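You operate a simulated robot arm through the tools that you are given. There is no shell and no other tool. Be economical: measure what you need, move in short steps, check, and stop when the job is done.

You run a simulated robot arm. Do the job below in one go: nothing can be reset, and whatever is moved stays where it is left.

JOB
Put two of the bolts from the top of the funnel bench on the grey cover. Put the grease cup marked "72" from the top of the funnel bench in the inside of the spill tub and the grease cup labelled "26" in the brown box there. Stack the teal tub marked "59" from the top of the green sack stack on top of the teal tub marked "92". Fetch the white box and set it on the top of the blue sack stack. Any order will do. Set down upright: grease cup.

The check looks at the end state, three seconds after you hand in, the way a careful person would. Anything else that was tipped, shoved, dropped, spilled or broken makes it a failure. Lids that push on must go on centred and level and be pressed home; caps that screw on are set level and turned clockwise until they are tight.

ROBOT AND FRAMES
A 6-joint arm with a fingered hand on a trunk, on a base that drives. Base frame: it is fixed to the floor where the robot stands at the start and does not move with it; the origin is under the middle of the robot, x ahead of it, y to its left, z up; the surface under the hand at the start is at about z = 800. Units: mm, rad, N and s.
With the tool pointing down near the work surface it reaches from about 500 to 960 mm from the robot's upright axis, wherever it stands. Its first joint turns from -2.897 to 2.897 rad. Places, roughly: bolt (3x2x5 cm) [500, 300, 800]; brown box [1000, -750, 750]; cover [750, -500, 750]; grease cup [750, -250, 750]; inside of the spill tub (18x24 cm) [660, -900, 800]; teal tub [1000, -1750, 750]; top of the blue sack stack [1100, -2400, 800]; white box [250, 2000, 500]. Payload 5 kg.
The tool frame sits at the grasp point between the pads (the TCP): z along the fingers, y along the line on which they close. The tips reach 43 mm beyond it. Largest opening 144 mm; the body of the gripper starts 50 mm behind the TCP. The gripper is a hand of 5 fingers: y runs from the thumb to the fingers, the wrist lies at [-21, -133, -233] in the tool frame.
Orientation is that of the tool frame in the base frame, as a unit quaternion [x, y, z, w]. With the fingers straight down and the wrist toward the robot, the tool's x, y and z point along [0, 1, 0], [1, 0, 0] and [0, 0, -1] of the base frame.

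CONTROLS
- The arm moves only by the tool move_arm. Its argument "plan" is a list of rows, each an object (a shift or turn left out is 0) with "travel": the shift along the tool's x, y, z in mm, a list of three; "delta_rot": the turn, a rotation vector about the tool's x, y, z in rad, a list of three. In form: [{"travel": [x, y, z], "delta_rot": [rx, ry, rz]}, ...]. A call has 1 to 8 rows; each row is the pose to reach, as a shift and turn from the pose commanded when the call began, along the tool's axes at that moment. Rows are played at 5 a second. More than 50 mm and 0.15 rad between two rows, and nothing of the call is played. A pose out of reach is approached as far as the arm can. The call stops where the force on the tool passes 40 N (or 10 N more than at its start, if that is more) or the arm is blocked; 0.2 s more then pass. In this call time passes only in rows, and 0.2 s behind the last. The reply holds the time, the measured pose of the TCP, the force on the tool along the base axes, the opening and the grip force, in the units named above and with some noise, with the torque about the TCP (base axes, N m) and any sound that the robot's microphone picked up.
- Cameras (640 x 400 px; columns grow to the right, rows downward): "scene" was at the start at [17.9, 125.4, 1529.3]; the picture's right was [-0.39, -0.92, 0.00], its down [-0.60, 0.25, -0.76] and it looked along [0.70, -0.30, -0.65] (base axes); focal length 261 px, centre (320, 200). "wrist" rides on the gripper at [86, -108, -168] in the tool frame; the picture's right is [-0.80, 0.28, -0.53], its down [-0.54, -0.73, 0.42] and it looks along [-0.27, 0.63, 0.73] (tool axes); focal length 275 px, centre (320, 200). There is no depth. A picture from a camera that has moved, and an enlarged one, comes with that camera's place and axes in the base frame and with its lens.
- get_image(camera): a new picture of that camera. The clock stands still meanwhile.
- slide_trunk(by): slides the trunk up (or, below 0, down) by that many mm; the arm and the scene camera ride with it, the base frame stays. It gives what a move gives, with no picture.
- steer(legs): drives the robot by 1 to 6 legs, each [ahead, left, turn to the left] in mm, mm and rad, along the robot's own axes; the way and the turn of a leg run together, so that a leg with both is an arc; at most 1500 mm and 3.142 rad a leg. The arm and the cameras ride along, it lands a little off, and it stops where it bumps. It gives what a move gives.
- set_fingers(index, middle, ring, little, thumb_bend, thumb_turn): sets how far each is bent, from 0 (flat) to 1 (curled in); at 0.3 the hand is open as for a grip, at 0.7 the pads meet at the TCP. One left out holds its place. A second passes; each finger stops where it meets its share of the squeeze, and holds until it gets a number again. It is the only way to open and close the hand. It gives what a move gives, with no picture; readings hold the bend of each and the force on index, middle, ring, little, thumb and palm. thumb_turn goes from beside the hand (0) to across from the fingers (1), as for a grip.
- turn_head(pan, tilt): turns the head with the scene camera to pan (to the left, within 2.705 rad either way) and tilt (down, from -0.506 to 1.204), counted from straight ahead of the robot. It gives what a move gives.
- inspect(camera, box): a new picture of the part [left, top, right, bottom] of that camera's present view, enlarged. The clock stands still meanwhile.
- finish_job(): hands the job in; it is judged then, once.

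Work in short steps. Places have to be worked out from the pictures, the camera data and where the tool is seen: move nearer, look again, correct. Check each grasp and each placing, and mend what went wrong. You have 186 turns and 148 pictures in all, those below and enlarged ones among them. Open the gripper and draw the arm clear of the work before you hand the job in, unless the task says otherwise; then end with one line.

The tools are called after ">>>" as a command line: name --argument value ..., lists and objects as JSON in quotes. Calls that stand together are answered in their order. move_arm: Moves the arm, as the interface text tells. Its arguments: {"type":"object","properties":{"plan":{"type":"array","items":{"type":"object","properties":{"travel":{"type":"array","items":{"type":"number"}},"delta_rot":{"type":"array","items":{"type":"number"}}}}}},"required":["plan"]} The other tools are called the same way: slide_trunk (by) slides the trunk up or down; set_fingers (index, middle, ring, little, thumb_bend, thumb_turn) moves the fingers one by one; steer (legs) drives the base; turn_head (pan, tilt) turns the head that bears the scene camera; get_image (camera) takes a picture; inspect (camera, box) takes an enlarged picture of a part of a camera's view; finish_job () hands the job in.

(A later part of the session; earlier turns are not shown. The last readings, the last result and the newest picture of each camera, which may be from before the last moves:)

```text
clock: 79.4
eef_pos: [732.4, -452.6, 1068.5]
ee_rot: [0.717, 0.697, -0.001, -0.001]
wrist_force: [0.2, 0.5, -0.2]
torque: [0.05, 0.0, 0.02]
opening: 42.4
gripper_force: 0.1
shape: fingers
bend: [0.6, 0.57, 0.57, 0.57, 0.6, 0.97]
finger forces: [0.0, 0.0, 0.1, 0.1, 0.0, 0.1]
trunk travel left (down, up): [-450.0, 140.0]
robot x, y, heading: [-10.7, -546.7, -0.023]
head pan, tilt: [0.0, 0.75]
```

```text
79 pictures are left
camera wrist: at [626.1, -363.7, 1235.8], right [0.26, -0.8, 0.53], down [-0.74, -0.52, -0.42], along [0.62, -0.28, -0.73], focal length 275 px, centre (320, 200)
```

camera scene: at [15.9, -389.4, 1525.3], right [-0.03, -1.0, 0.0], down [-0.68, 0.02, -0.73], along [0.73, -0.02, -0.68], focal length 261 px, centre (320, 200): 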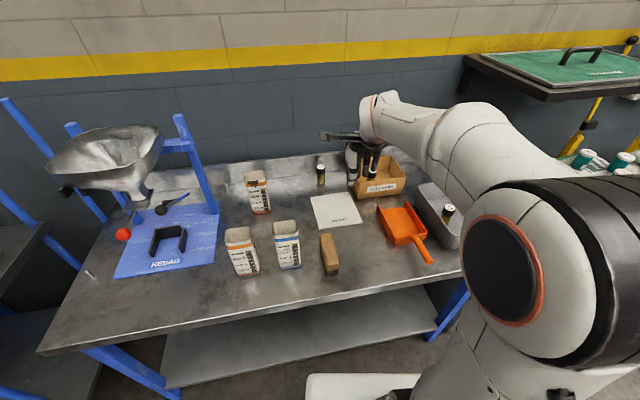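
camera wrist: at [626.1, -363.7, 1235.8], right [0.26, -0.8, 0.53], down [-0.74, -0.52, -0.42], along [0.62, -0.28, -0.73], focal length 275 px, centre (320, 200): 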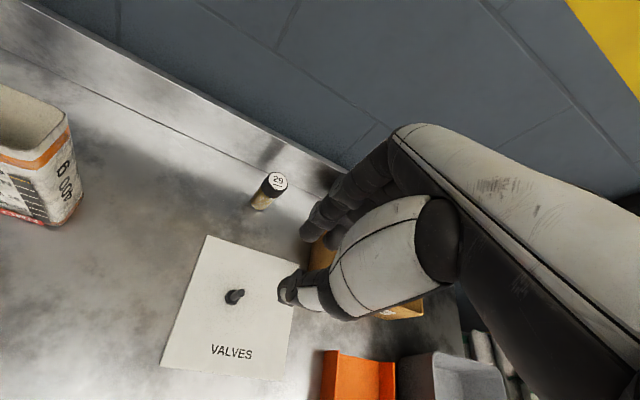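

Bolt 1 is on the cover. Retracting, then driving round to the light bolt.

>>> move_arm --plan '[{"travel": [0, -45, 0]}, {"travel": [0, -90, 0]}]'

>>> steer --legs '[[-330, 0, 0.023], [0, 742, 0]]'

>>> get_image --camera "wrist"

>>> get_image --camera "scene"

```text
clock: 80.0
eef_pos: [646.7, -448.0, 1071.6]
ee_rot: [0.717, 0.697, 0.001, 0.0]
wrist_force: [0.0, -0.2, 1.4]
torque: [0.03, 0.01, -0.02]
opening: 42.4
gripper_force: 0.0
shape: fingers
bend: [0.6, 0.57, 0.57, 0.57, 0.6, 0.97]
finger forces: [0.0, 0.0, 0.0, 0.0, 0.0, 0.1]
trunk travel left (down, up): [-450.0, 140.0]
robot x, y, heading: [-7.4, -548.6, -0.027]
head pan, tilt: [0.0, 0.75]
```

```text
clock: 85.8
eef_pos: [310.0, 301.3, 1069.8]
ee_rot: [0.71, 0.704, -0.001, 0.0]
wrist_force: [0.2, 0.7, -0.3]
torque: [-0.01, 0.0, 0.02]
opening: 42.5
gripper_force: 0.0
shape: fingers
bend: [0.6, 0.57, 0.57, 0.57, 0.6, 0.97]
finger forces: [0.0, 0.0, 0.1, 0.1, 0.0, 0.0]
trunk travel left (down, up): [-450.0, 140.0]
robot x, y, heading: [-346.0, 194.2, -0.006]
head pan, tilt: [0.0, 0.75]
```

```text
78 pictures are left
camera wrist: at [203.2, 388.9, 1237.5], right [0.28, -0.8, 0.53], down [-0.73, -0.54, -0.42], along [0.62, -0.27, -0.73], focal length 275 px, centre (320, 200)
```

wrist: 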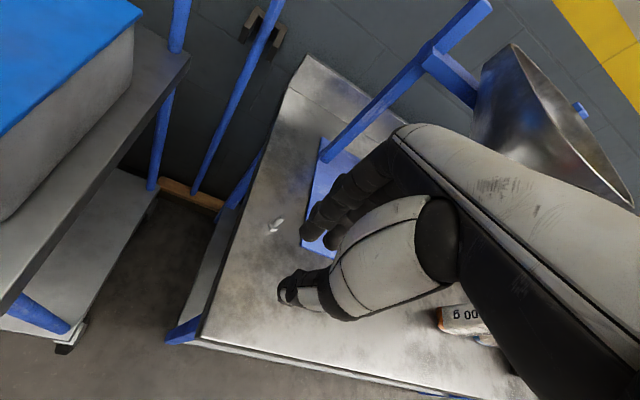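

```text
77 pictures are left
camera scene: at [-321.0, 350.4, 1525.3], right [-0.01, -1.0, 0.0], down [-0.68, 0.01, -0.73], along [0.73, -0.01, -0.68], focal length 261 px, centre (320, 200)
```

scene: 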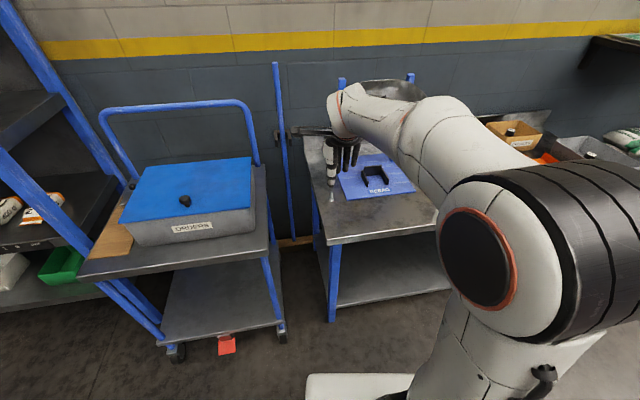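

The light bolt is at (455,295). I'll curl the ring and little fingers so they don't meet the blue plate, and come down in front before going forward.

>>> set_fingers --ring 0.95 --little 0.95 --index 0.56 --middle 0.56 --thumb_bend 0.55

>>> move_arm --plan '[{"travel": [-13, 0, 45]}, {"travel": [-13, 0, 90]}, {"travel": [-13, 0, 130]}, {"travel": [-13, 0, 150]}, {"travel": [-13, 48, 150]}, {"travel": [-13, 96, 150]}]'

>>> get_image --camera "wrist"

>>> inspect --camera "scene" --box '[280, 110, 420, 210]'

```text
clock: 86.8
eef_pos: [312.0, 301.1, 1069.2]
ee_rot: [0.711, 0.703, 0.0, 0.0]
wrist_force: [-0.4, -0.1, 0.0]
torque: [-0.02, 0.02, 0.03]
opening: 58.0
gripper_force: 0.0
shape: fingers
bend: [0.56, 0.56, 0.95, 0.95, 0.55, 0.97]
finger forces: [0.1, 0.1, 0.0, 0.0, 0.1, 0.0]
trunk travel left (down, up): [-450.0, 140.0]
robot x, y, heading: [-345.3, 191.6, -0.006]
head pan, tilt: [0.0, 0.75]
```

```text
clock: 88.2
eef_pos: [407.7, 287.4, 915.3]
ee_rot: [0.71, 0.704, -0.001, 0.0]
wrist_force: [0.1, 0.2, 0.0]
torque: [0.0, 0.0, 0.01]
opening: 58.7
gripper_force: 0.0
shape: fingers
bend: [0.56, 0.56, 0.95, 0.95, 0.55, 0.97]
finger forces: [0.0, 0.1, 0.0, 0.1, 0.0, 0.1]
trunk travel left (down, up): [-450.0, 140.0]
robot x, y, heading: [-342.6, 190.1, -0.01]
head pan, tilt: [0.0, 0.75]
```

```text
76 pictures are left
camera wrist: at [299.8, 374.3, 1082.5], right [0.28, -0.8, 0.53], down [-0.73, -0.54, -0.42], along [0.62, -0.27, -0.73], focal length 275 px, centre (320, 200)
```

wrist: 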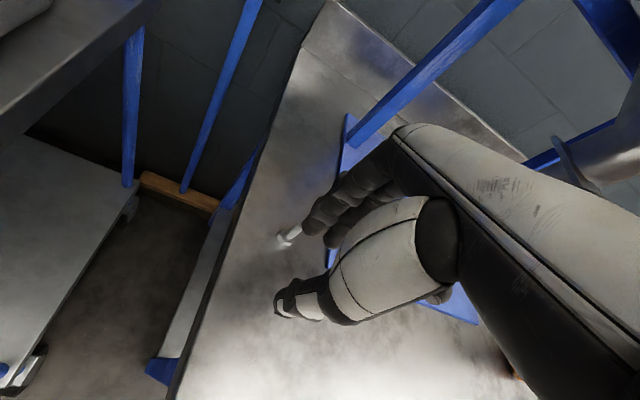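

```text
4.00 times, centred on (350, 160) of scene
camera zoom: at [-320.5, 350.4, 1525.2], right [-0.01, -1.0, 0.0], down [-0.68, 0.01, -0.73], along [0.73, -0.01, -0.68], focal length 1045 px, centre (200, 360)
```

zoom: 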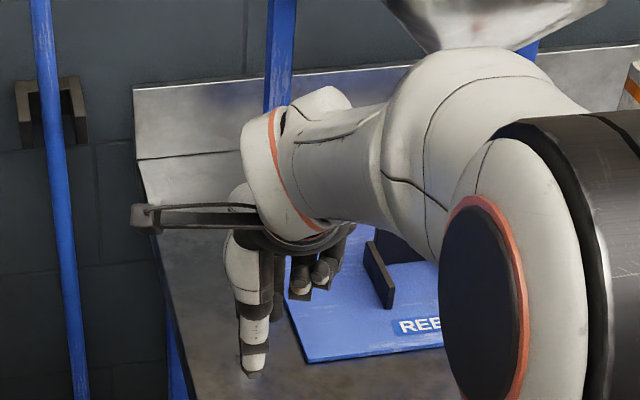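

Forward the last 46 mm over the bolt.

>>> move_arm --plan '[{"travel": [0, 23, -3]}, {"travel": [0, 46, -3]}]'

>>> inspect --camera "wrist" --box '[220, 180, 400, 340]'

```text
clock: 88.8
eef_pos: [453.9, 286.6, 919.0]
ee_rot: [0.711, 0.703, -0.001, -0.002]
wrist_force: [-0.6, -0.1, -0.6]
torque: [0.04, 0.02, 0.02]
opening: 58.6
gripper_force: 0.0
shape: fingers
bend: [0.56, 0.56, 0.95, 0.95, 0.55, 0.97]
finger forces: [0.1, 0.1, 0.1, 0.0, 0.0, 0.0]
trunk travel left (down, up): [-450.0, 140.0]
robot x, y, heading: [-349.9, 190.4, -0.007]
head pan, tilt: [0.0, 0.75]
```

```text
2.50 times, centred on (310, 260) of wrist
camera zoom: at [345.6, 373.9, 1087.0], right [0.28, -0.8, 0.53], down [-0.73, -0.54, -0.42], along [0.62, -0.27, -0.73], focal length 688 px, centre (345, 50)
```

zoom: 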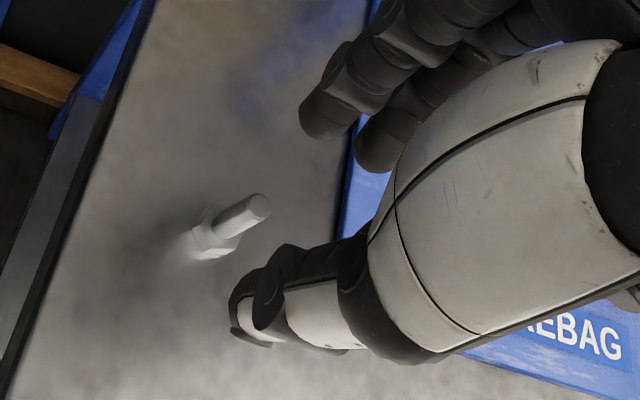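

Bolt at (456,296) lies under the index finger. Descending.

>>> move_arm --plan '[{"travel": [2, 2, 25]}, {"travel": [2, 2, 50]}, {"travel": [2, 2, 68]}]'

>>> set_fingers --index 0.74 --middle 0.6 --thumb_bend 0.74

```text
clock: 89.6
eef_pos: [456.3, 286.6, 853.6]
ee_rot: [0.711, 0.703, 0.001, 0.001]
wrist_force: [-0.9, 0.0, 0.5]
torque: [-0.02, -0.01, -0.02]
opening: 58.6
gripper_force: 0.1
shape: fingers
bend: [0.56, 0.56, 0.95, 0.95, 0.55, 0.97]
finger forces: [0.1, 0.0, 0.0, 0.0, 0.0, 0.1]
trunk travel left (down, up): [-450.0, 140.0]
robot x, y, heading: [-346.3, 195.7, -0.011]
head pan, tilt: [0.0, 0.75]
```

```text
clock: 90.6
eef_pos: [455.0, 286.3, 854.3]
ee_rot: [0.711, 0.703, 0.001, -0.001]
wrist_force: [0.2, -0.4, -0.4]
torque: [0.01, 0.02, 0.01]
opening: 11.6
gripper_force: 9.4
shape: fingers
bend: [0.72, 0.6, 0.95, 0.95, 0.7, 0.97]
finger forces: [9.6, 0.0, 0.1, 0.0, 9.3, 0.1]
trunk travel left (down, up): [-450.0, 140.0]
robot x, y, heading: [-346.9, 193.1, -0.001]
head pan, tilt: [0.0, 0.75]
```

Gripped (9.5 N). Lifting and backing out.

>>> move_arm --plan '[{"travel": [0, 0, -30]}, {"travel": [0, -40, -50]}, {"travel": [0, -85, -60]}, {"travel": [0, -130, -70]}, {"travel": [0, -145, -110]}, {"travel": [0, -145, -155]}, {"travel": [0, -145, -200]}, {"travel": [0, -145, -215]}]'

>>> steer --legs '[[0, -785, 0], [340, 0, 0]]'

>>> get_image --camera "wrist"

```text
clock: 92.4
eef_pos: [311.5, 292.3, 1070.6]
ee_rot: [0.711, 0.703, 0.001, 0.0]
wrist_force: [-0.1, 0.3, 0.2]
torque: [0.04, -0.05, 0.01]
opening: 11.7
gripper_force: 9.7
shape: fingers
bend: [0.72, 0.6, 0.95, 0.95, 0.7, 0.97]
finger forces: [9.6, 0.0, 0.1, 0.0, 9.4, 0.0]
trunk travel left (down, up): [-450.0, 140.0]
robot x, y, heading: [-343.4, 191.8, -0.011]
head pan, tilt: [0.0, 0.75]
```

```text
clock: 98.5
eef_pos: [645.9, -495.8, 1069.0]
ee_rot: [0.71, 0.704, -0.001, -0.001]
wrist_force: [0.3, 0.5, 0.0]
torque: [-0.02, -0.05, 0.05]
opening: 11.9
gripper_force: 9.1
shape: fingers
bend: [0.72, 0.6, 0.95, 0.95, 0.7, 0.97]
finger forces: [9.5, 0.0, 0.1, 0.0, 9.5, 0.1]
trunk travel left (down, up): [-450.0, 140.0]
robot x, y, heading: [-10.6, -597.8, -0.005]
head pan, tilt: [0.0, 0.75]
```

```text
73 pictures are left
camera wrist: at [537.9, -409.0, 1237.2], right [0.28, -0.8, 0.53], down [-0.73, -0.54, -0.42], along [0.62, -0.27, -0.73], focal length 275 px, centre (320, 200)
```

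wrist: 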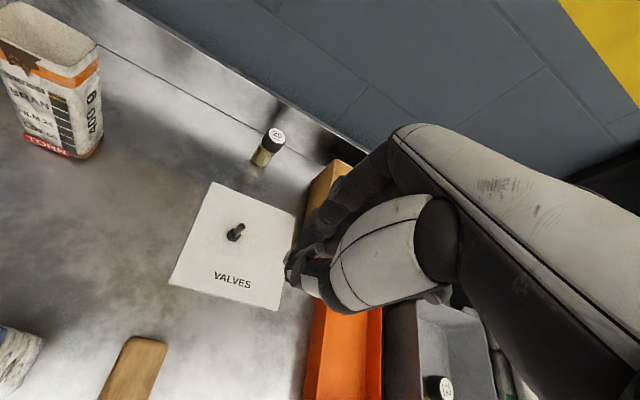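

Bolt 2 still held. I'll place it at about (700,-510) on the cover, well away from bolt 1.

>>> move_arm --plan '[{"travel": [-11, 28, 10]}, {"travel": [-22, 55, 25]}, {"travel": [-22, 55, 70]}, {"travel": [-22, 55, 115]}, {"travel": [-22, 55, 160]}]'

>>> get_image --camera "wrist"

>>> inspect --camera "scene" --box '[260, 140, 400, 240]'

```text
clock: 99.7
eef_pos: [704.1, -519.8, 907.0]
ee_rot: [0.71, 0.704, 0.0, 0.0]
wrist_force: [0.5, 0.9, 0.9]
torque: [-0.04, 0.02, 0.0]
opening: 11.7
gripper_force: 9.7
shape: fingers
bend: [0.72, 0.6, 0.95, 0.95, 0.7, 0.97]
finger forces: [9.6, 0.0, 0.1, 0.0, 9.4, 0.1]
trunk travel left (down, up): [-450.0, 140.0]
robot x, y, heading: [-12.4, -595.4, -0.005]
head pan, tilt: [0.0, 0.75]
```

```text
72 pictures are left
camera wrist: at [595.7, -433.2, 1074.8], right [0.28, -0.8, 0.53], down [-0.73, -0.54, -0.42], along [0.62, -0.27, -0.73], focal length 275 px, centre (320, 200)
```

wrist: 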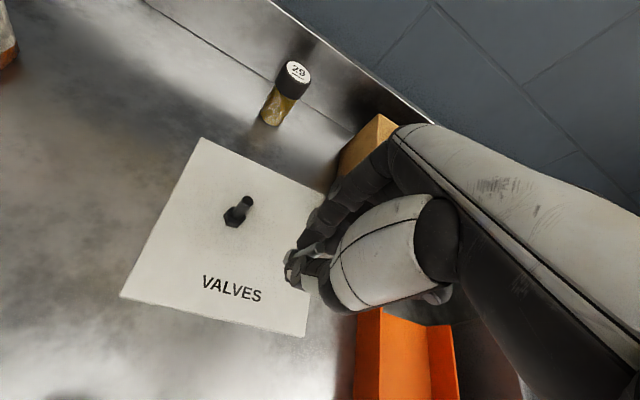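

```text
4.00 times, centred on (330, 190) of scene
camera zoom: at [12.9, -438.9, 1525.4], right [-0.01, -1.0, 0.0], down [-0.68, 0.01, -0.73], along [0.73, -0.01, -0.68], focal length 1045 px, centre (280, 240)
```

zoom: 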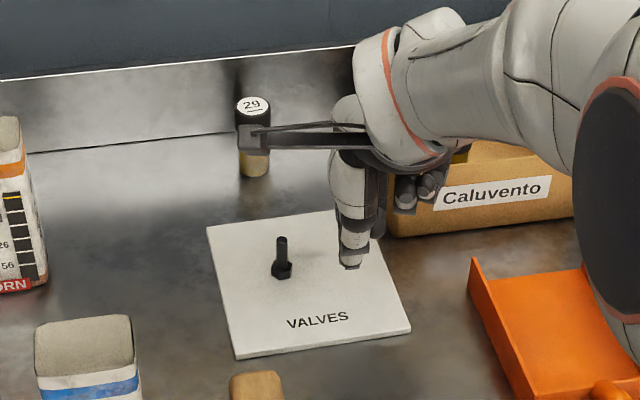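

Clear. Descending slowly.

>>> move_arm --plan '[{"travel": [0, 0, 20]}, {"travel": [0, 0, 33]}, {"travel": [0, 0, 40]}, {"travel": [0, 0, 43]}, {"travel": [0, 0, 45]}]'

```text
clock: 100.9
eef_pos: [700.5, -517.7, 864.7]
ee_rot: [0.71, 0.704, 0.0, 0.0]
wrist_force: [0.7, -0.4, 0.3]
torque: [0.0, 0.03, 0.02]
opening: 11.7
gripper_force: 9.9
shape: fingers
bend: [0.72, 0.6, 0.95, 0.95, 0.7, 0.97]
finger forces: [9.5, 0.0, 0.1, 0.0, 9.5, 0.1]
trunk travel left (down, up): [-450.0, 140.0]
robot x, y, heading: [-9.6, -600.0, -0.004]
head pan, tilt: [0.0, 0.75]
```

>>> move_arm --plan '[{"travel": [0, 0, 2]}, {"travel": [0, 0, 4]}, {"travel": [0, 0, 6]}]'

```text
clock: 101.7
eef_pos: [699.9, -517.6, 860.1]
ee_rot: [0.71, 0.704, 0.001, 0.0]
wrist_force: [0.0, -0.4, 6.5]
torque: [0.02, 0.0, -0.01]
opening: 11.6
gripper_force: 11.0
shape: fingers
bend: [0.72, 0.6, 0.95, 0.95, 0.7, 0.97]
finger forces: [11.2, 0.0, 0.0, 0.0, 10.7, 0.0]
trunk travel left (down, up): [-450.0, 140.0]
robot x, y, heading: [-9.2, -598.2, -0.006]
head pan, tilt: [0.0, 0.75]
```

Contact. Releasing.

>>> set_fingers --index 0.6 --thumb_bend 0.6

>>> move_arm --plan '[{"travel": [0, 0, -10]}, {"travel": [0, 0, -40]}, {"travel": [0, 0, -80]}, {"travel": [0, 0, -120]}, {"travel": [0, 0, -165]}, {"travel": [0, 0, -210]}]'

>>> get_image --camera "wrist"

```text
clock: 102.7
eef_pos: [700.3, -518.0, 857.9]
ee_rot: [0.71, 0.704, -0.001, 0.0]
wrist_force: [-0.4, 0.6, 0.5]
torque: [0.0, -0.03, 0.05]
opening: 42.1
gripper_force: 0.0
shape: fingers
bend: [0.6, 0.6, 0.95, 0.95, 0.6, 0.97]
finger forces: [0.0, 0.0, 0.1, 0.1, 0.1, 0.0]
trunk travel left (down, up): [-450.0, 140.0]
robot x, y, heading: [-12.7, -595.1, -0.007]
head pan, tilt: [0.0, 0.75]
```

```text
clock: 104.1
eef_pos: [700.4, -517.1, 1064.5]
ee_rot: [0.71, 0.704, -0.001, -0.001]
wrist_force: [-0.1, -1.1, -0.1]
torque: [-0.01, -0.04, 0.0]
opening: 42.1
gripper_force: 0.0
shape: fingers
bend: [0.6, 0.6, 0.95, 0.95, 0.6, 0.97]
finger forces: [0.1, 0.1, 0.1, 0.1, 0.1, 0.1]
trunk travel left (down, up): [-450.0, 140.0]
robot x, y, heading: [-11.3, -597.0, -0.009]
head pan, tilt: [0.0, 0.75]
```

```text
70 pictures are left
camera wrist: at [591.9, -430.8, 1232.8], right [0.28, -0.8, 0.53], down [-0.73, -0.54, -0.42], along [0.62, -0.27, -0.73], focal length 275 px, centre (320, 200)
```

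wrist: 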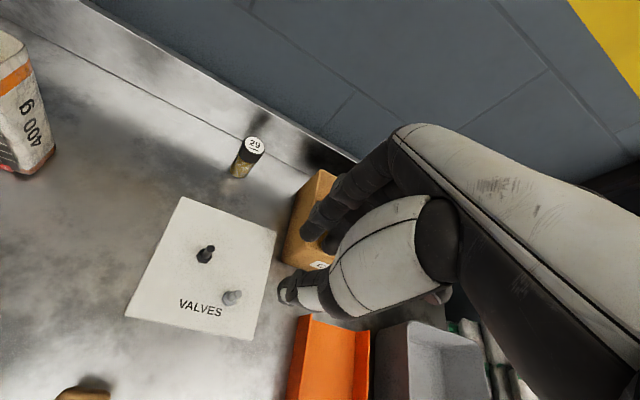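

Both bolts stand on the cover. Now the teal tubs: retract, back off, and drive right for a look at the sacks.

>>> move_arm --plan '[{"travel": [0, -45, -15]}, {"travel": [0, -90, -30]}, {"travel": [0, -130, -50]}]'

>>> steer --legs '[[-330, 0, 0], [0, -950, 0]]'

>>> turn_head --pan -0.15 --tilt 0.6

>>> get_image --camera "scene"

>>> get_image --camera "wrist"

```text
clock: 104.9
eef_pos: [568.1, -514.7, 1119.9]
ee_rot: [0.711, 0.703, -0.001, -0.001]
wrist_force: [-0.7, -0.1, 0.6]
torque: [0.02, 0.04, 0.0]
opening: 42.5
gripper_force: 0.1
shape: fingers
bend: [0.6, 0.6, 0.95, 0.95, 0.6, 0.97]
finger forces: [0.1, 0.1, 0.0, 0.0, 0.0, 0.1]
trunk travel left (down, up): [-450.0, 140.0]
robot x, y, heading: [-8.3, -597.3, -0.003]
head pan, tilt: [0.0, 0.75]
```

```text
clock: 111.5
eef_pos: [227.7, -1452.7, 1119.8]
ee_rot: [0.714, 0.701, -0.001, -0.001]
wrist_force: [-0.4, 0.2, -0.1]
torque: [0.03, -0.01, 0.01]
opening: 42.3
gripper_force: 0.1
shape: fingers
bend: [0.6, 0.6, 0.95, 0.95, 0.6, 0.97]
finger forces: [0.1, 0.0, 0.1, 0.1, 0.0, 0.0]
trunk travel left (down, up): [-450.0, 140.0]
robot x, y, heading: [-355.7, -1529.1, -0.011]
head pan, tilt: [0.0, 0.75]
```

```text
clock: 112.2
eef_pos: [228.5, -1452.7, 1119.2]
ee_rot: [0.714, 0.7, 0.0, -0.001]
wrist_force: [-0.2, -0.3, -0.3]
torque: [0.01, 0.02, 0.0]
opening: 42.4
gripper_force: 0.0
shape: fingers
bend: [0.6, 0.6, 0.95, 0.95, 0.6, 0.97]
finger forces: [0.0, 0.0, 0.1, 0.0, 0.1, 0.1]
trunk travel left (down, up): [-450.0, 140.0]
robot x, y, heading: [-352.8, -1533.2, -0.021]
head pan, tilt: [-0.15, 0.6]
```

```text
69 pictures are left
camera scene: at [-324.7, -1384.5, 1538.1], right [-0.17, -0.99, 0.0], down [-0.56, 0.09, -0.82], along [0.81, -0.14, -0.57], focal length 261 px, centre (320, 200)
```

scene: 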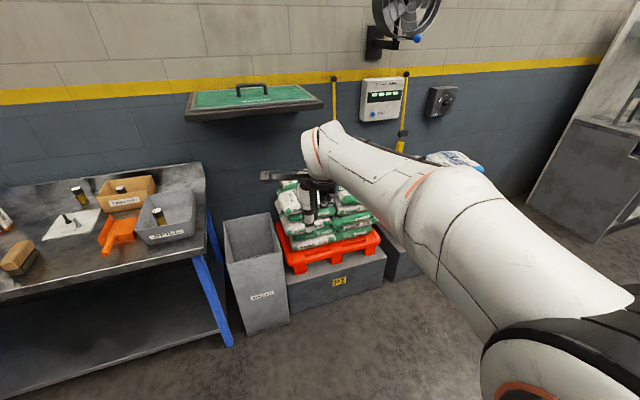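

```text
68 pictures are left
camera wrist: at [120.1, -1365.6, 1287.5], right [0.27, -0.8, 0.53], down [-0.74, -0.53, -0.42], along [0.62, -0.28, -0.73], focal length 275 px, centre (320, 200)
```

wrist: 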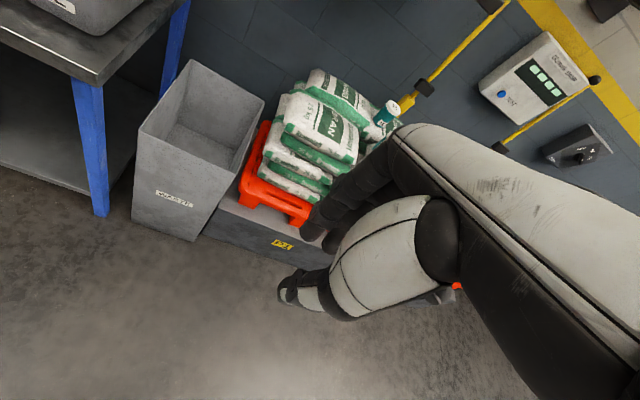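

The arm hides the tubs. I'll drive further right so they appear left of the arm.

>>> steer --legs '[[0, -500, 0.02]]'

>>> turn_head --pan 0.1 --tilt 0.6

>>> get_image --camera "scene"

>>> get_image --camera "wrist"

```text
clock: 115.2
eef_pos: [221.4, -1951.9, 1118.9]
ee_rot: [0.706, 0.708, -0.001, -0.001]
wrist_force: [0.6, 0.5, -1.0]
torque: [-0.01, 0.02, -0.01]
opening: 42.6
gripper_force: 0.1
shape: fingers
bend: [0.6, 0.6, 0.95, 0.95, 0.6, 0.97]
finger forces: [0.1, 0.0, 0.0, 0.0, 0.0, 0.0]
trunk travel left (down, up): [-450.0, 140.0]
robot x, y, heading: [-358.2, -2043.3, 0.002]
head pan, tilt: [-0.15, 0.6]
```

```text
clock: 116.0
eef_pos: [221.4, -1951.6, 1118.9]
ee_rot: [0.705, 0.709, -0.001, -0.001]
wrist_force: [0.6, -1.0, 0.6]
torque: [-0.01, 0.04, 0.01]
opening: 42.2
gripper_force: 0.1
shape: fingers
bend: [0.6, 0.6, 0.95, 0.95, 0.6, 0.97]
finger forces: [0.1, 0.1, 0.0, 0.0, 0.1, 0.0]
trunk travel left (down, up): [-450.0, 140.0]
robot x, y, heading: [-357.6, -2041.5, 0.004]
head pan, tilt: [0.099, 0.6]
```

```text
67 pictures are left
camera scene: at [-330.9, -1873.6, 1538.2], right [0.1, -0.99, 0.0], down [-0.56, -0.06, -0.83], along [0.82, 0.08, -0.56], focal length 261 px, centre (320, 200)
```

scene: 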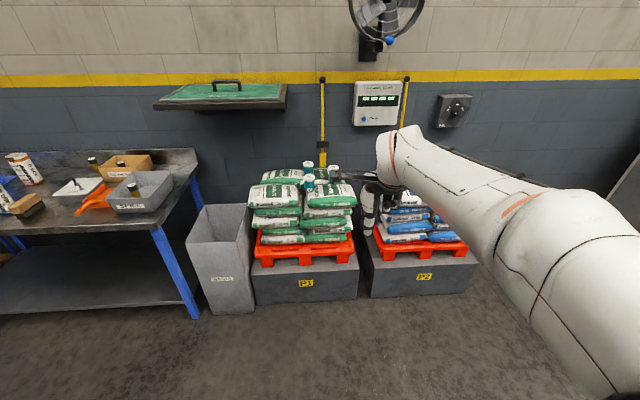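

```text
66 pictures are left
camera wrist: at [112.8, -1866.9, 1287.5], right [0.29, -0.8, 0.53], down [-0.72, -0.55, -0.42], along [0.63, -0.27, -0.73], focal length 275 px, centre (320, 200)
```

wrist: 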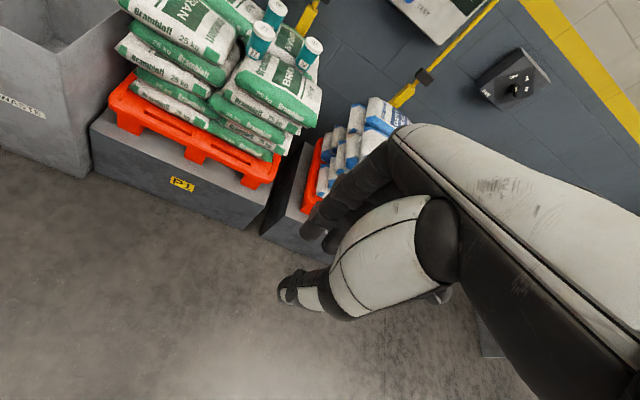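

>>> inspect --camera "wrist" --box '[220, 0, 340, 80]'

>>> inspect --camera "scene" --box '[240, 140, 370, 230]'

```text
5.00 times, centred on (280, 40) of wrist
camera zoom: at [112.8, -1866.9, 1287.5], right [0.29, -0.8, 0.53], down [-0.72, -0.55, -0.42], along [0.63, -0.27, -0.73], focal length 1376 px, centre (520, 1000)
```

zoom: 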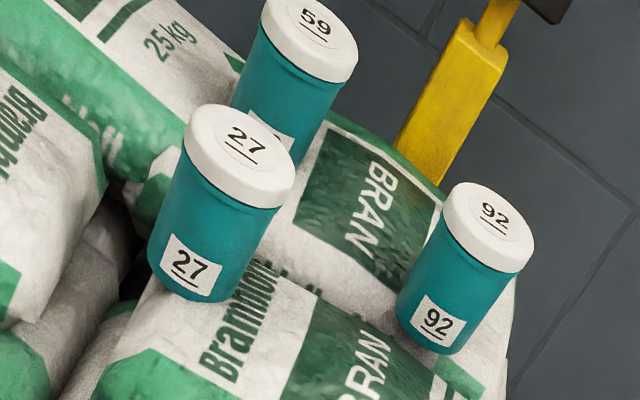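

```text
4.44 times, centred on (305, 185) of scene
camera zoom: at [-330.9, -1873.6, 1538.2], right [0.1, -0.99, 0.0], down [-0.56, -0.06, -0.83], along [0.82, 0.08, -0.56], focal length 1161 px, centre (387, 267)
```

zoom: 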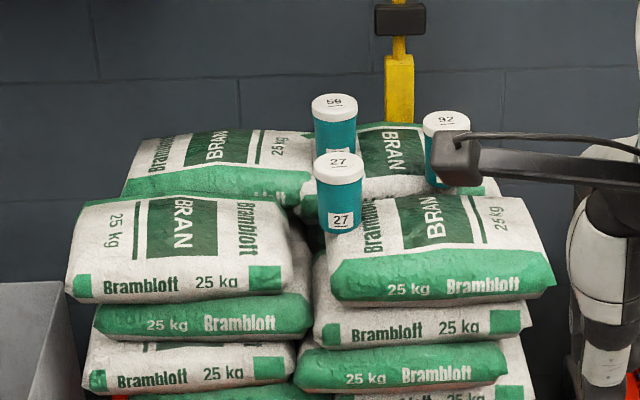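

Tub 59 is at about (970,-1678), 92 at about (945,-1818) and 27 at about (825,-1703), lids near z=890. I'll drive closer, in front of the stack, with the hand high.

>>> steer --legs '[[0, 281, 0], [470, 0, 0]]'

>>> set_fingers --index 0.45 --middle 0.45 --ring 0.6 --little 0.6 --thumb_bend 0.45

>>> get_image --camera "wrist"

>>> get_image --camera "scene"

```text
clock: 120.4
eef_pos: [697.8, -1671.0, 1119.5]
ee_rot: [0.703, 0.711, 0.0, -0.001]
wrist_force: [0.5, -0.4, 0.3]
torque: [-0.02, -0.02, -0.01]
opening: 42.5
gripper_force: 0.0
shape: fingers
bend: [0.6, 0.6, 0.95, 0.95, 0.6, 0.97]
finger forces: [0.1, 0.0, 0.1, 0.0, 0.1, 0.0]
trunk travel left (down, up): [-450.0, 140.0]
robot x, y, heading: [113.3, -1762.4, 0.014]
head pan, tilt: [0.099, 0.6]
```

```text
clock: 121.4
eef_pos: [697.1, -1670.2, 1120.2]
ee_rot: [0.703, 0.711, -0.001, 0.0]
wrist_force: [-0.3, 0.2, -0.4]
torque: [0.02, 0.02, 0.01]
opening: 96.1
gripper_force: 0.1
shape: fingers
bend: [0.45, 0.45, 0.6, 0.6, 0.45, 0.97]
finger forces: [0.0, 0.1, 0.1, 0.0, 0.1, 0.0]
trunk travel left (down, up): [-450.0, 140.0]
robot x, y, heading: [117.3, -1766.7, 0.014]
head pan, tilt: [0.099, 0.6]
```

```text
63 pictures are left
camera wrist: at [587.3, -1586.8, 1287.4], right [0.29, -0.79, 0.53], down [-0.72, -0.55, -0.42], along [0.63, -0.26, -0.73], focal length 275 px, centre (320, 200)
```

wrist: 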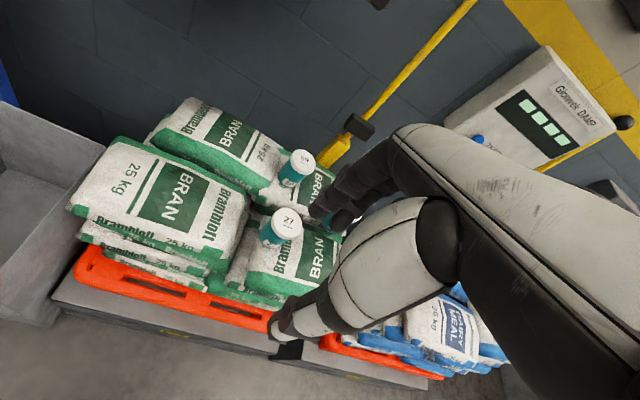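

```text
62 pictures are left
camera scene: at [143.7, -1597.2, 1538.2], right [0.11, -0.99, 0.0], down [-0.56, -0.06, -0.83], along [0.82, 0.09, -0.56], focal length 261 px, centre (320, 200)
```

scene: 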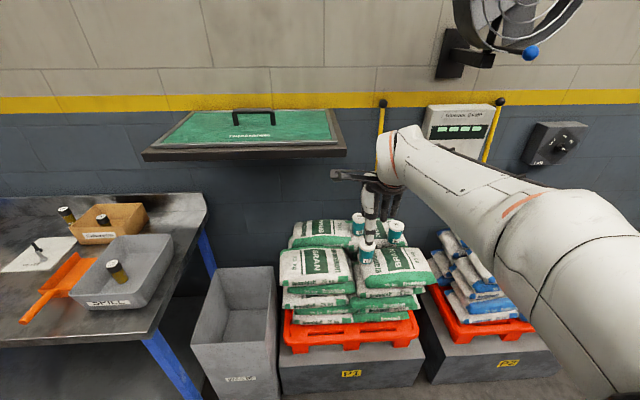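

Zooming both cameras for good positions.

>>> inspect --camera "wrist" --box '[240, 130, 360, 260]'

>>> inspect --camera "scene" --box '[330, 200, 430, 270]'

```text
3.08 times, centred on (300, 195) of wrist
camera zoom: at [587.3, -1586.8, 1287.4], right [0.29, -0.79, 0.53], down [-0.72, -0.55, -0.42], along [0.63, -0.26, -0.73], focal length 847 px, centre (382, 215)
```

zoom: 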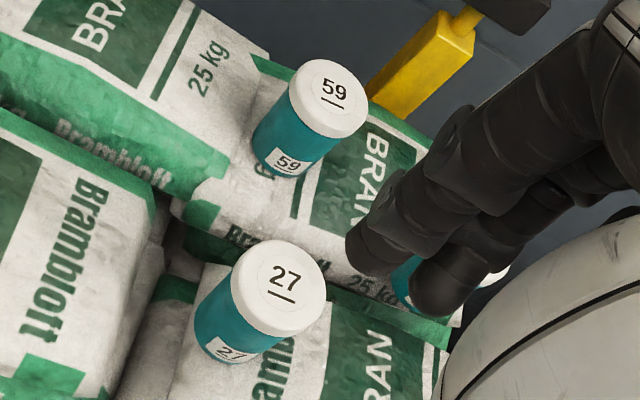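

```text
5.71 times, centred on (380, 235) of scene
camera zoom: at [143.7, -1597.2, 1538.2], right [0.11, -0.99, 0.0], down [-0.56, -0.06, -0.83], along [0.82, 0.09, -0.56], focal length 1492 px, centre (-23, 0)
```

zoom: 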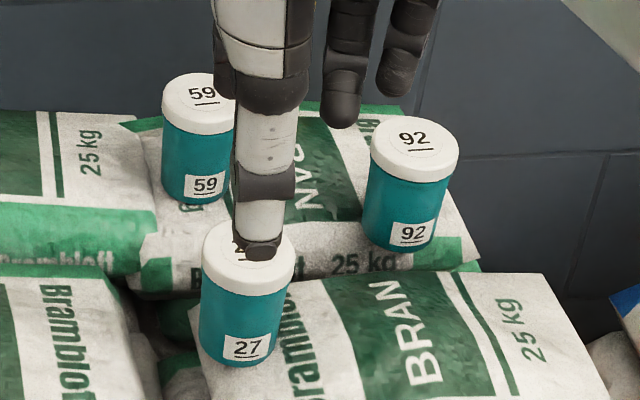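

Better triangulation: 59 at (1009,-1667), lid z≈874; 92 at (978,-1814); 27 at (868,-1696). I'll move over 59 at z=960, staying under the green wall shelf (z≈1200, y>-1592).

>>> move_arm --plan '[{"travel": [0, 39, 20]}, {"travel": [0, 78, 40]}, {"travel": [0, 117, 60]}, {"travel": [0, 156, 80]}, {"travel": [0, 195, 100]}, {"travel": [0, 234, 120]}, {"travel": [0, 273, 140]}, {"travel": [0, 308, 160]}]'

>>> get_image --camera "wrist"

>>> inspect --camera "scene" --box '[320, 180, 450, 270]'

```text
clock: 123.2
eef_pos: [1004.6, -1669.3, 961.4]
ee_rot: [0.703, 0.711, 0.0, -0.001]
wrist_force: [-0.4, -0.4, -0.3]
torque: [-0.01, -0.01, 0.01]
opening: 96.3
gripper_force: 0.3
shape: fingers
bend: [0.45, 0.45, 0.6, 0.6, 0.45, 0.97]
finger forces: [0.0, 0.1, 0.0, 0.0, 0.1, 0.0]
trunk travel left (down, up): [-450.0, 140.0]
robot x, y, heading: [118.4, -1763.4, 0.012]
head pan, tilt: [0.099, 0.6]
```

```text
59 pictures are left
camera wrist: at [895.1, -1584.4, 1129.3], right [0.29, -0.79, 0.53], down [-0.72, -0.55, -0.42], along [0.63, -0.26, -0.73], focal length 275 px, centre (320, 200)
```

wrist: 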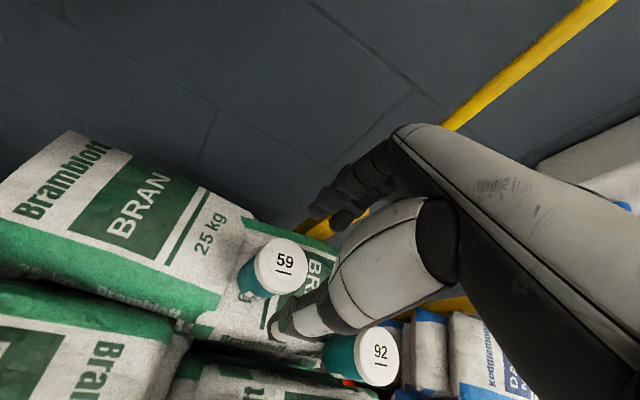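

```text
4.44 times, centred on (385, 225) of scene
camera zoom: at [144.3, -1597.1, 1538.1], right [0.11, -0.99, 0.0], down [-0.56, -0.06, -0.82], along [0.82, 0.09, -0.57], focal length 1161 px, centre (31, 89)
```

zoom: 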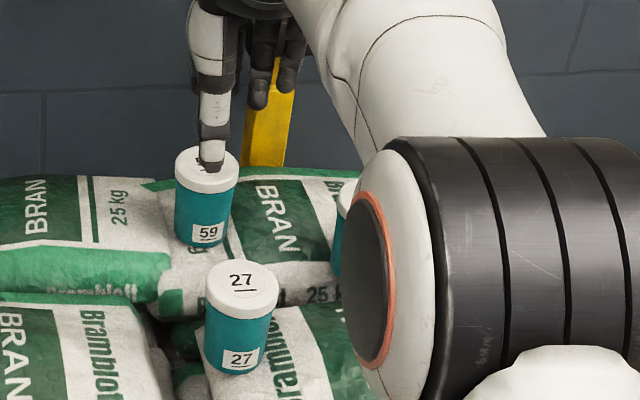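

Lid centre refines to about (1015,-1667), z≈865. Correcting 10 mm forward and descending with a check halfway.

>>> move_arm --plan '[{"travel": [2, 10, 20]}, {"travel": [2, 10, 45]}, {"travel": [2, 10, 70]}]'

>>> get_image --camera "wrist"

```text
clock: 124.0
eef_pos: [1015.7, -1667.5, 891.6]
ee_rot: [0.703, 0.711, -0.001, -0.001]
wrist_force: [0.4, 0.6, 1.6]
torque: [0.0, 0.03, -0.01]
opening: 96.4
gripper_force: 0.0
shape: fingers
bend: [0.45, 0.45, 0.6, 0.6, 0.45, 0.97]
finger forces: [0.0, 0.1, 0.0, 0.0, 0.1, 0.1]
trunk travel left (down, up): [-450.0, 140.0]
robot x, y, heading: [117.8, -1763.8, 0.01]
head pan, tilt: [0.099, 0.6]
```

```text
57 pictures are left
camera wrist: at [906.5, -1582.9, 1058.4], right [0.29, -0.79, 0.53], down [-0.72, -0.55, -0.42], along [0.63, -0.26, -0.73], focal length 275 px, centre (320, 200)
```

wrist: 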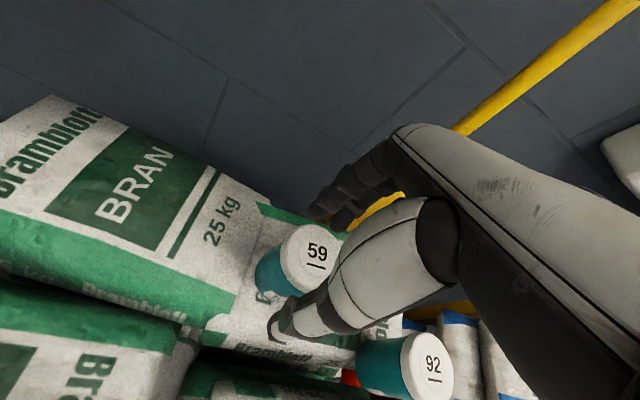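

Close enough: tub centre about (1010,-1662). Small correction and descend to grasp height.

>>> move_arm --plan '[{"travel": [4, -4, 12]}, {"travel": [4, -4, 25]}, {"travel": [4, -4, 38]}]'

>>> get_image --camera "wrist"

>>> inspect --camera "scene" --box '[320, 180, 450, 270]'

```text
clock: 124.8
eef_pos: [1011.8, -1661.5, 852.8]
ee_rot: [0.703, 0.712, -0.001, -0.001]
wrist_force: [0.5, 0.5, 0.0]
torque: [-0.03, 0.01, 0.02]
opening: 96.3
gripper_force: 0.0
shape: fingers
bend: [0.45, 0.45, 0.6, 0.6, 0.45, 0.97]
finger forces: [0.1, 0.1, 0.1, 0.0, 0.0, 0.0]
trunk travel left (down, up): [-450.0, 140.0]
robot x, y, heading: [116.2, -1763.7, 0.014]
head pan, tilt: [0.099, 0.6]
```

```text
56 pictures are left
camera wrist: at [901.5, -1578.1, 1020.2], right [0.29, -0.79, 0.53], down [-0.72, -0.55, -0.42], along [0.63, -0.26, -0.73], focal length 275 px, centre (320, 200)
```

wrist: 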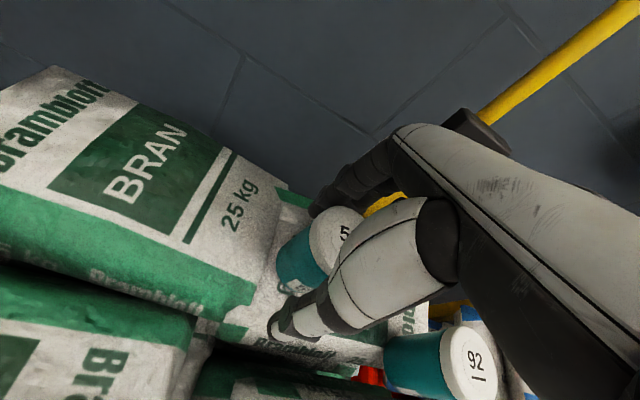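

```text
4.44 times, centred on (385, 225) of scene
camera zoom: at [144.0, -1597.1, 1538.2], right [0.11, -0.99, 0.0], down [-0.56, -0.06, -0.82], along [0.82, 0.09, -0.57], focal length 1161 px, centre (31, 89)
```

zoom: 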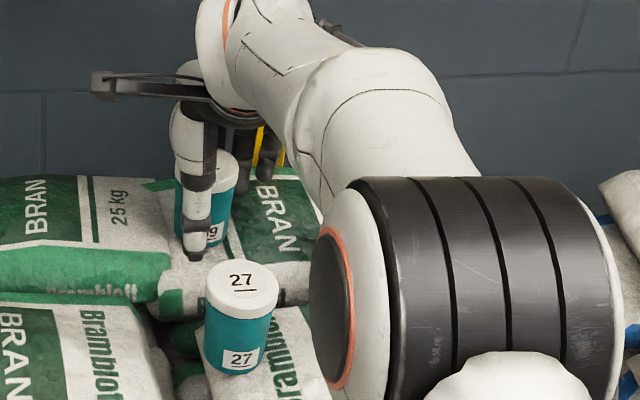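

The tub is between thumb and fingers. Closing.

>>> set_fingers --index 0.65 --middle 0.65 --ring 0.65 --little 0.65 --thumb_bend 0.65

>>> get_image --camera "wrist"

```text
clock: 125.8
eef_pos: [1011.2, -1662.8, 853.2]
ee_rot: [0.703, 0.711, 0.0, 0.001]
wrist_force: [0.8, 0.4, 1.5]
torque: [-0.05, -0.16, 0.01]
opening: 49.8
gripper_force: 12.8
shape: fingers
bend: [0.59, 0.6, 0.65, 0.65, 0.59, 0.97]
finger forces: [6.1, 7.6, 0.1, 0.0, 12.3, 0.1]
trunk travel left (down, up): [-450.0, 140.0]
robot x, y, heading: [120.5, -1767.6, 0.014]
head pan, tilt: [0.099, 0.6]
```

```text
54 pictures are left
camera wrist: at [901.5, -1578.2, 1020.6], right [0.29, -0.79, 0.53], down [-0.72, -0.55, -0.42], along [0.63, -0.26, -0.73], focal length 275 px, centre (320, 200)
```

wrist: 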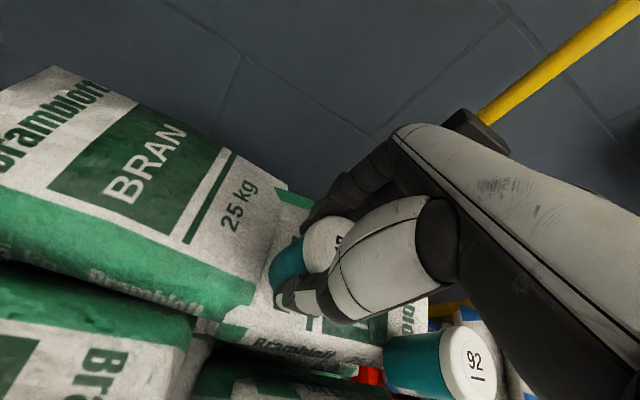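

Gripped at 50 mm width and 12 N. Lifting 100 mm.

>>> move_arm --plan '[{"travel": [0, 0, -25]}, {"travel": [0, 0, -50]}, {"travel": [0, 0, -75]}, {"travel": [0, -10, -105]}]'

>>> get_image --camera "wrist"

>>> get_image --camera "scene"

```text
clock: 126.8
eef_pos: [1000.5, -1660.4, 958.8]
ee_rot: [0.703, 0.711, -0.001, 0.0]
wrist_force: [0.1, -0.2, -2.5]
torque: [0.07, -0.02, 0.02]
opening: 49.7
gripper_force: 12.0
shape: fingers
bend: [0.59, 0.6, 0.65, 0.65, 0.59, 0.97]
finger forces: [5.7, 6.9, 0.1, 0.0, 12.2, 0.0]
trunk travel left (down, up): [-450.0, 140.0]
robot x, y, heading: [115.0, -1766.3, 0.012]
head pan, tilt: [0.099, 0.6]
```

```text
53 pictures are left
camera wrist: at [890.2, -1576.4, 1125.7], right [0.29, -0.79, 0.53], down [-0.72, -0.55, -0.42], along [0.63, -0.26, -0.73], focal length 275 px, centre (320, 200)
```

wrist: 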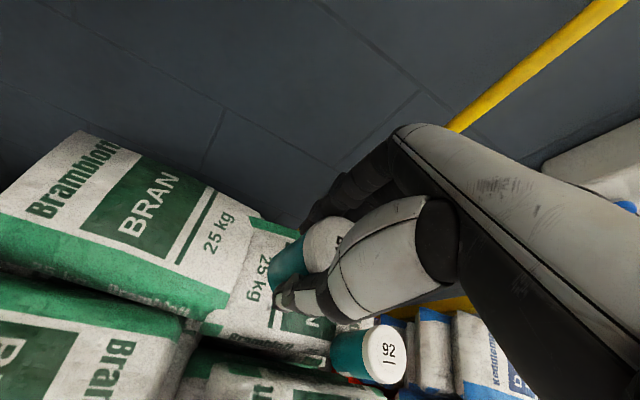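

```text
52 pictures are left
camera scene: at [143.6, -1597.2, 1538.2], right [0.11, -0.99, 0.0], down [-0.56, -0.06, -0.83], along [0.82, 0.09, -0.56], focal length 261 px, centre (320, 200)
```

scene: 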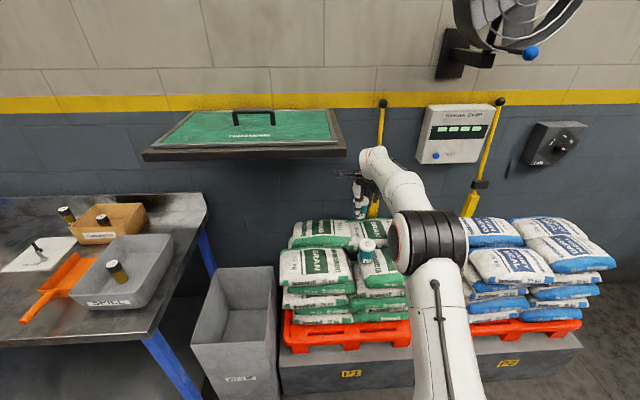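

59 is held. I'll zoom on it to find its offset from the tool before stacking.

>>> inspect --camera "wrist" --box '[240, 180, 400, 320]'

>>> inspect --camera "scene" --box '[330, 160, 400, 230]'

```text
2.86 times, centred on (320, 250) of wrist
camera zoom: at [890.2, -1576.4, 1125.7], right [0.29, -0.79, 0.53], down [-0.72, -0.55, -0.42], along [0.63, -0.26, -0.73], focal length 786 px, centre (320, 57)
```

zoom: 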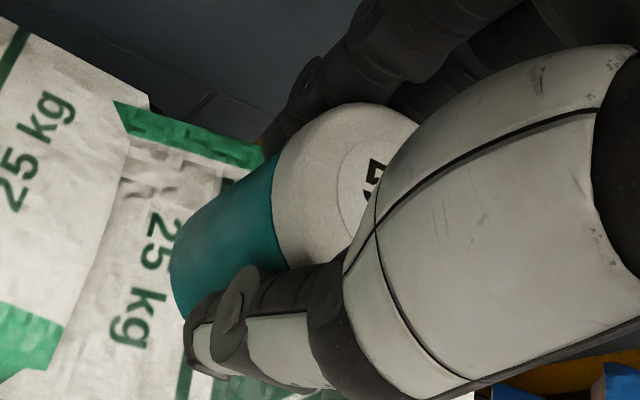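

```text
5.71 times, centred on (365, 195) of scene
camera zoom: at [143.6, -1597.2, 1538.2], right [0.11, -0.99, 0.0], down [-0.56, -0.06, -0.83], along [0.82, 0.09, -0.56], focal length 1492 px, centre (63, 229)
```

zoom: 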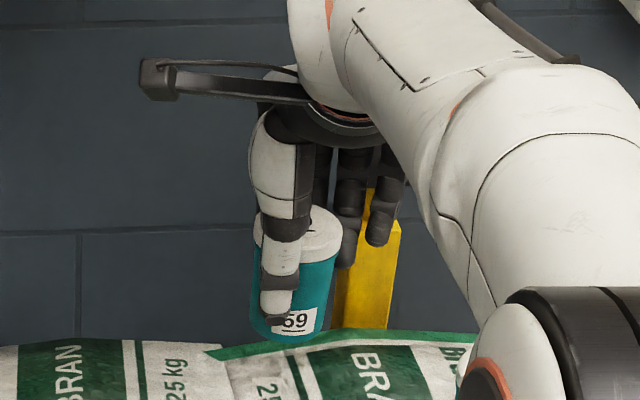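

59's centre is about 3 mm right of the TCP, with its base about 81 mm below it. 92's lid centre is (981,-1814), z≈863. I'll move above it with 35–40 mm clearance.

>>> move_arm --plan '[{"travel": [-30, -4, -20]}, {"travel": [-70, -10, -27]}, {"travel": [-110, -16, -27]}, {"travel": [-151, -22, -27]}]'

>>> get_image --camera "wrist"

>>> inspect --camera "scene" --box '[350, 160, 450, 260]'

```text
clock: 127.8
eef_pos: [977.5, -1812.7, 983.9]
ee_rot: [0.702, 0.712, -0.001, 0.0]
wrist_force: [-0.2, -0.6, -1.9]
torque: [-0.01, -0.06, -0.01]
opening: 49.6
gripper_force: 12.5
shape: fingers
bend: [0.59, 0.6, 0.65, 0.65, 0.59, 0.97]
finger forces: [5.9, 6.6, 0.1, 0.0, 11.9, 0.1]
trunk travel left (down, up): [-450.0, 140.0]
robot x, y, heading: [122.2, -1763.9, 0.01]
head pan, tilt: [0.099, 0.6]
```

```text
49 pictures are left
camera wrist: at [867.0, -1728.8, 1153.2], right [0.29, -0.79, 0.53], down [-0.72, -0.55, -0.42], along [0.63, -0.26, -0.73], focal length 275 px, centre (320, 200)
```

wrist: 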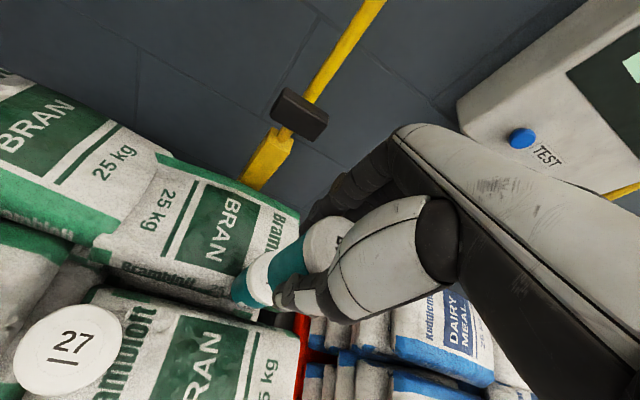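

```text
4.00 times, centred on (400, 210) of scene
camera zoom: at [143.8, -1597.3, 1538.2], right [0.11, -0.99, 0.0], down [-0.56, -0.06, -0.82], along [0.82, 0.09, -0.57], focal length 1045 px, centre (0, 160)
```

zoom: 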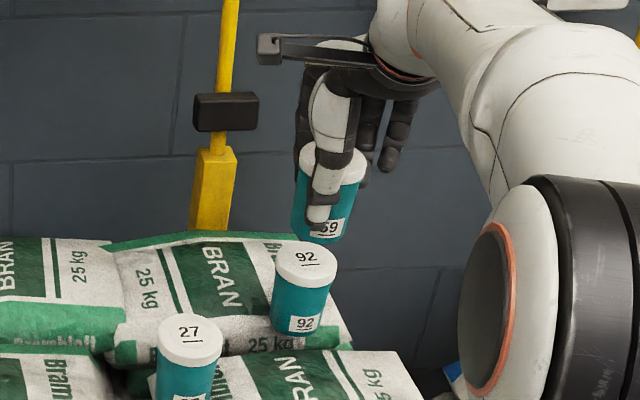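

Lateral alignment looks right. I'll zoom the wrist view to check the fore-aft alignment.

>>> inspect --camera "wrist" --box '[200, 190, 360, 330]'

```text
2.86 times, centred on (280, 260) of wrist
camera zoom: at [867.0, -1728.8, 1153.2], right [0.29, -0.79, 0.53], down [-0.72, -0.55, -0.42], along [0.63, -0.26, -0.73], focal length 786 px, centre (434, 29)
```

zoom: 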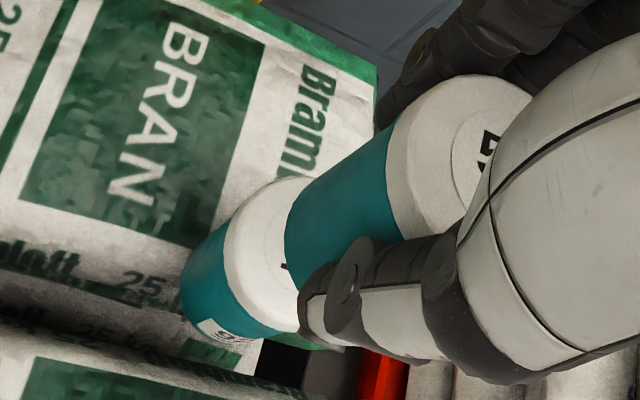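

Alignment matches predictions within about 3 mm. Lowering to just above contact, then in slow steps.

>>> move_arm --plan '[{"travel": [0, 2, 15]}, {"travel": [0, 2, 27]}, {"travel": [0, 2, 33]}, {"travel": [0, 2, 35]}]'

>>> inspect --camera "scene" --box '[360, 180, 440, 250]'

>>> inspect --camera "wrist" --box '[200, 190, 360, 330]'

```text
clock: 128.8
eef_pos: [981.1, -1814.1, 948.7]
ee_rot: [0.703, 0.711, -0.001, -0.001]
wrist_force: [0.2, 0.3, -1.3]
torque: [0.03, 0.0, 0.01]
opening: 49.8
gripper_force: 12.5
shape: fingers
bend: [0.59, 0.6, 0.65, 0.65, 0.59, 0.97]
finger forces: [5.8, 6.8, 0.0, 0.0, 11.9, 0.1]
trunk travel left (down, up): [-450.0, 140.0]
robot x, y, heading: [120.1, -1765.1, 0.005]
head pan, tilt: [0.099, 0.6]
```

```text
5.71 times, centred on (400, 215) of scene
camera zoom: at [144.0, -1597.2, 1538.2], right [0.11, -0.99, 0.0], down [-0.56, -0.06, -0.82], along [0.82, 0.09, -0.57], focal length 1492 px, centre (-137, 114)
```

zoom: 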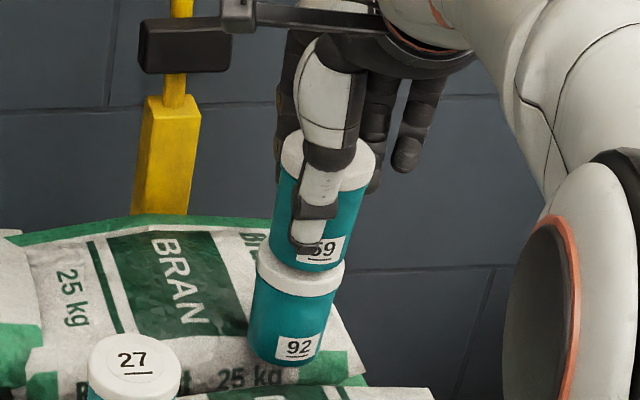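

```text
2.86 times, centred on (280, 260) of wrist
camera zoom: at [872.0, -1729.4, 1116.3], right [0.29, -0.79, 0.53], down [-0.72, -0.55, -0.42], along [0.63, -0.26, -0.73], focal length 786 px, centre (434, 29)
```

zoom: 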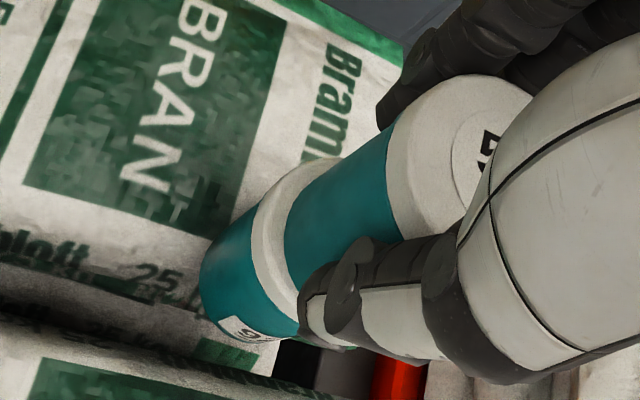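

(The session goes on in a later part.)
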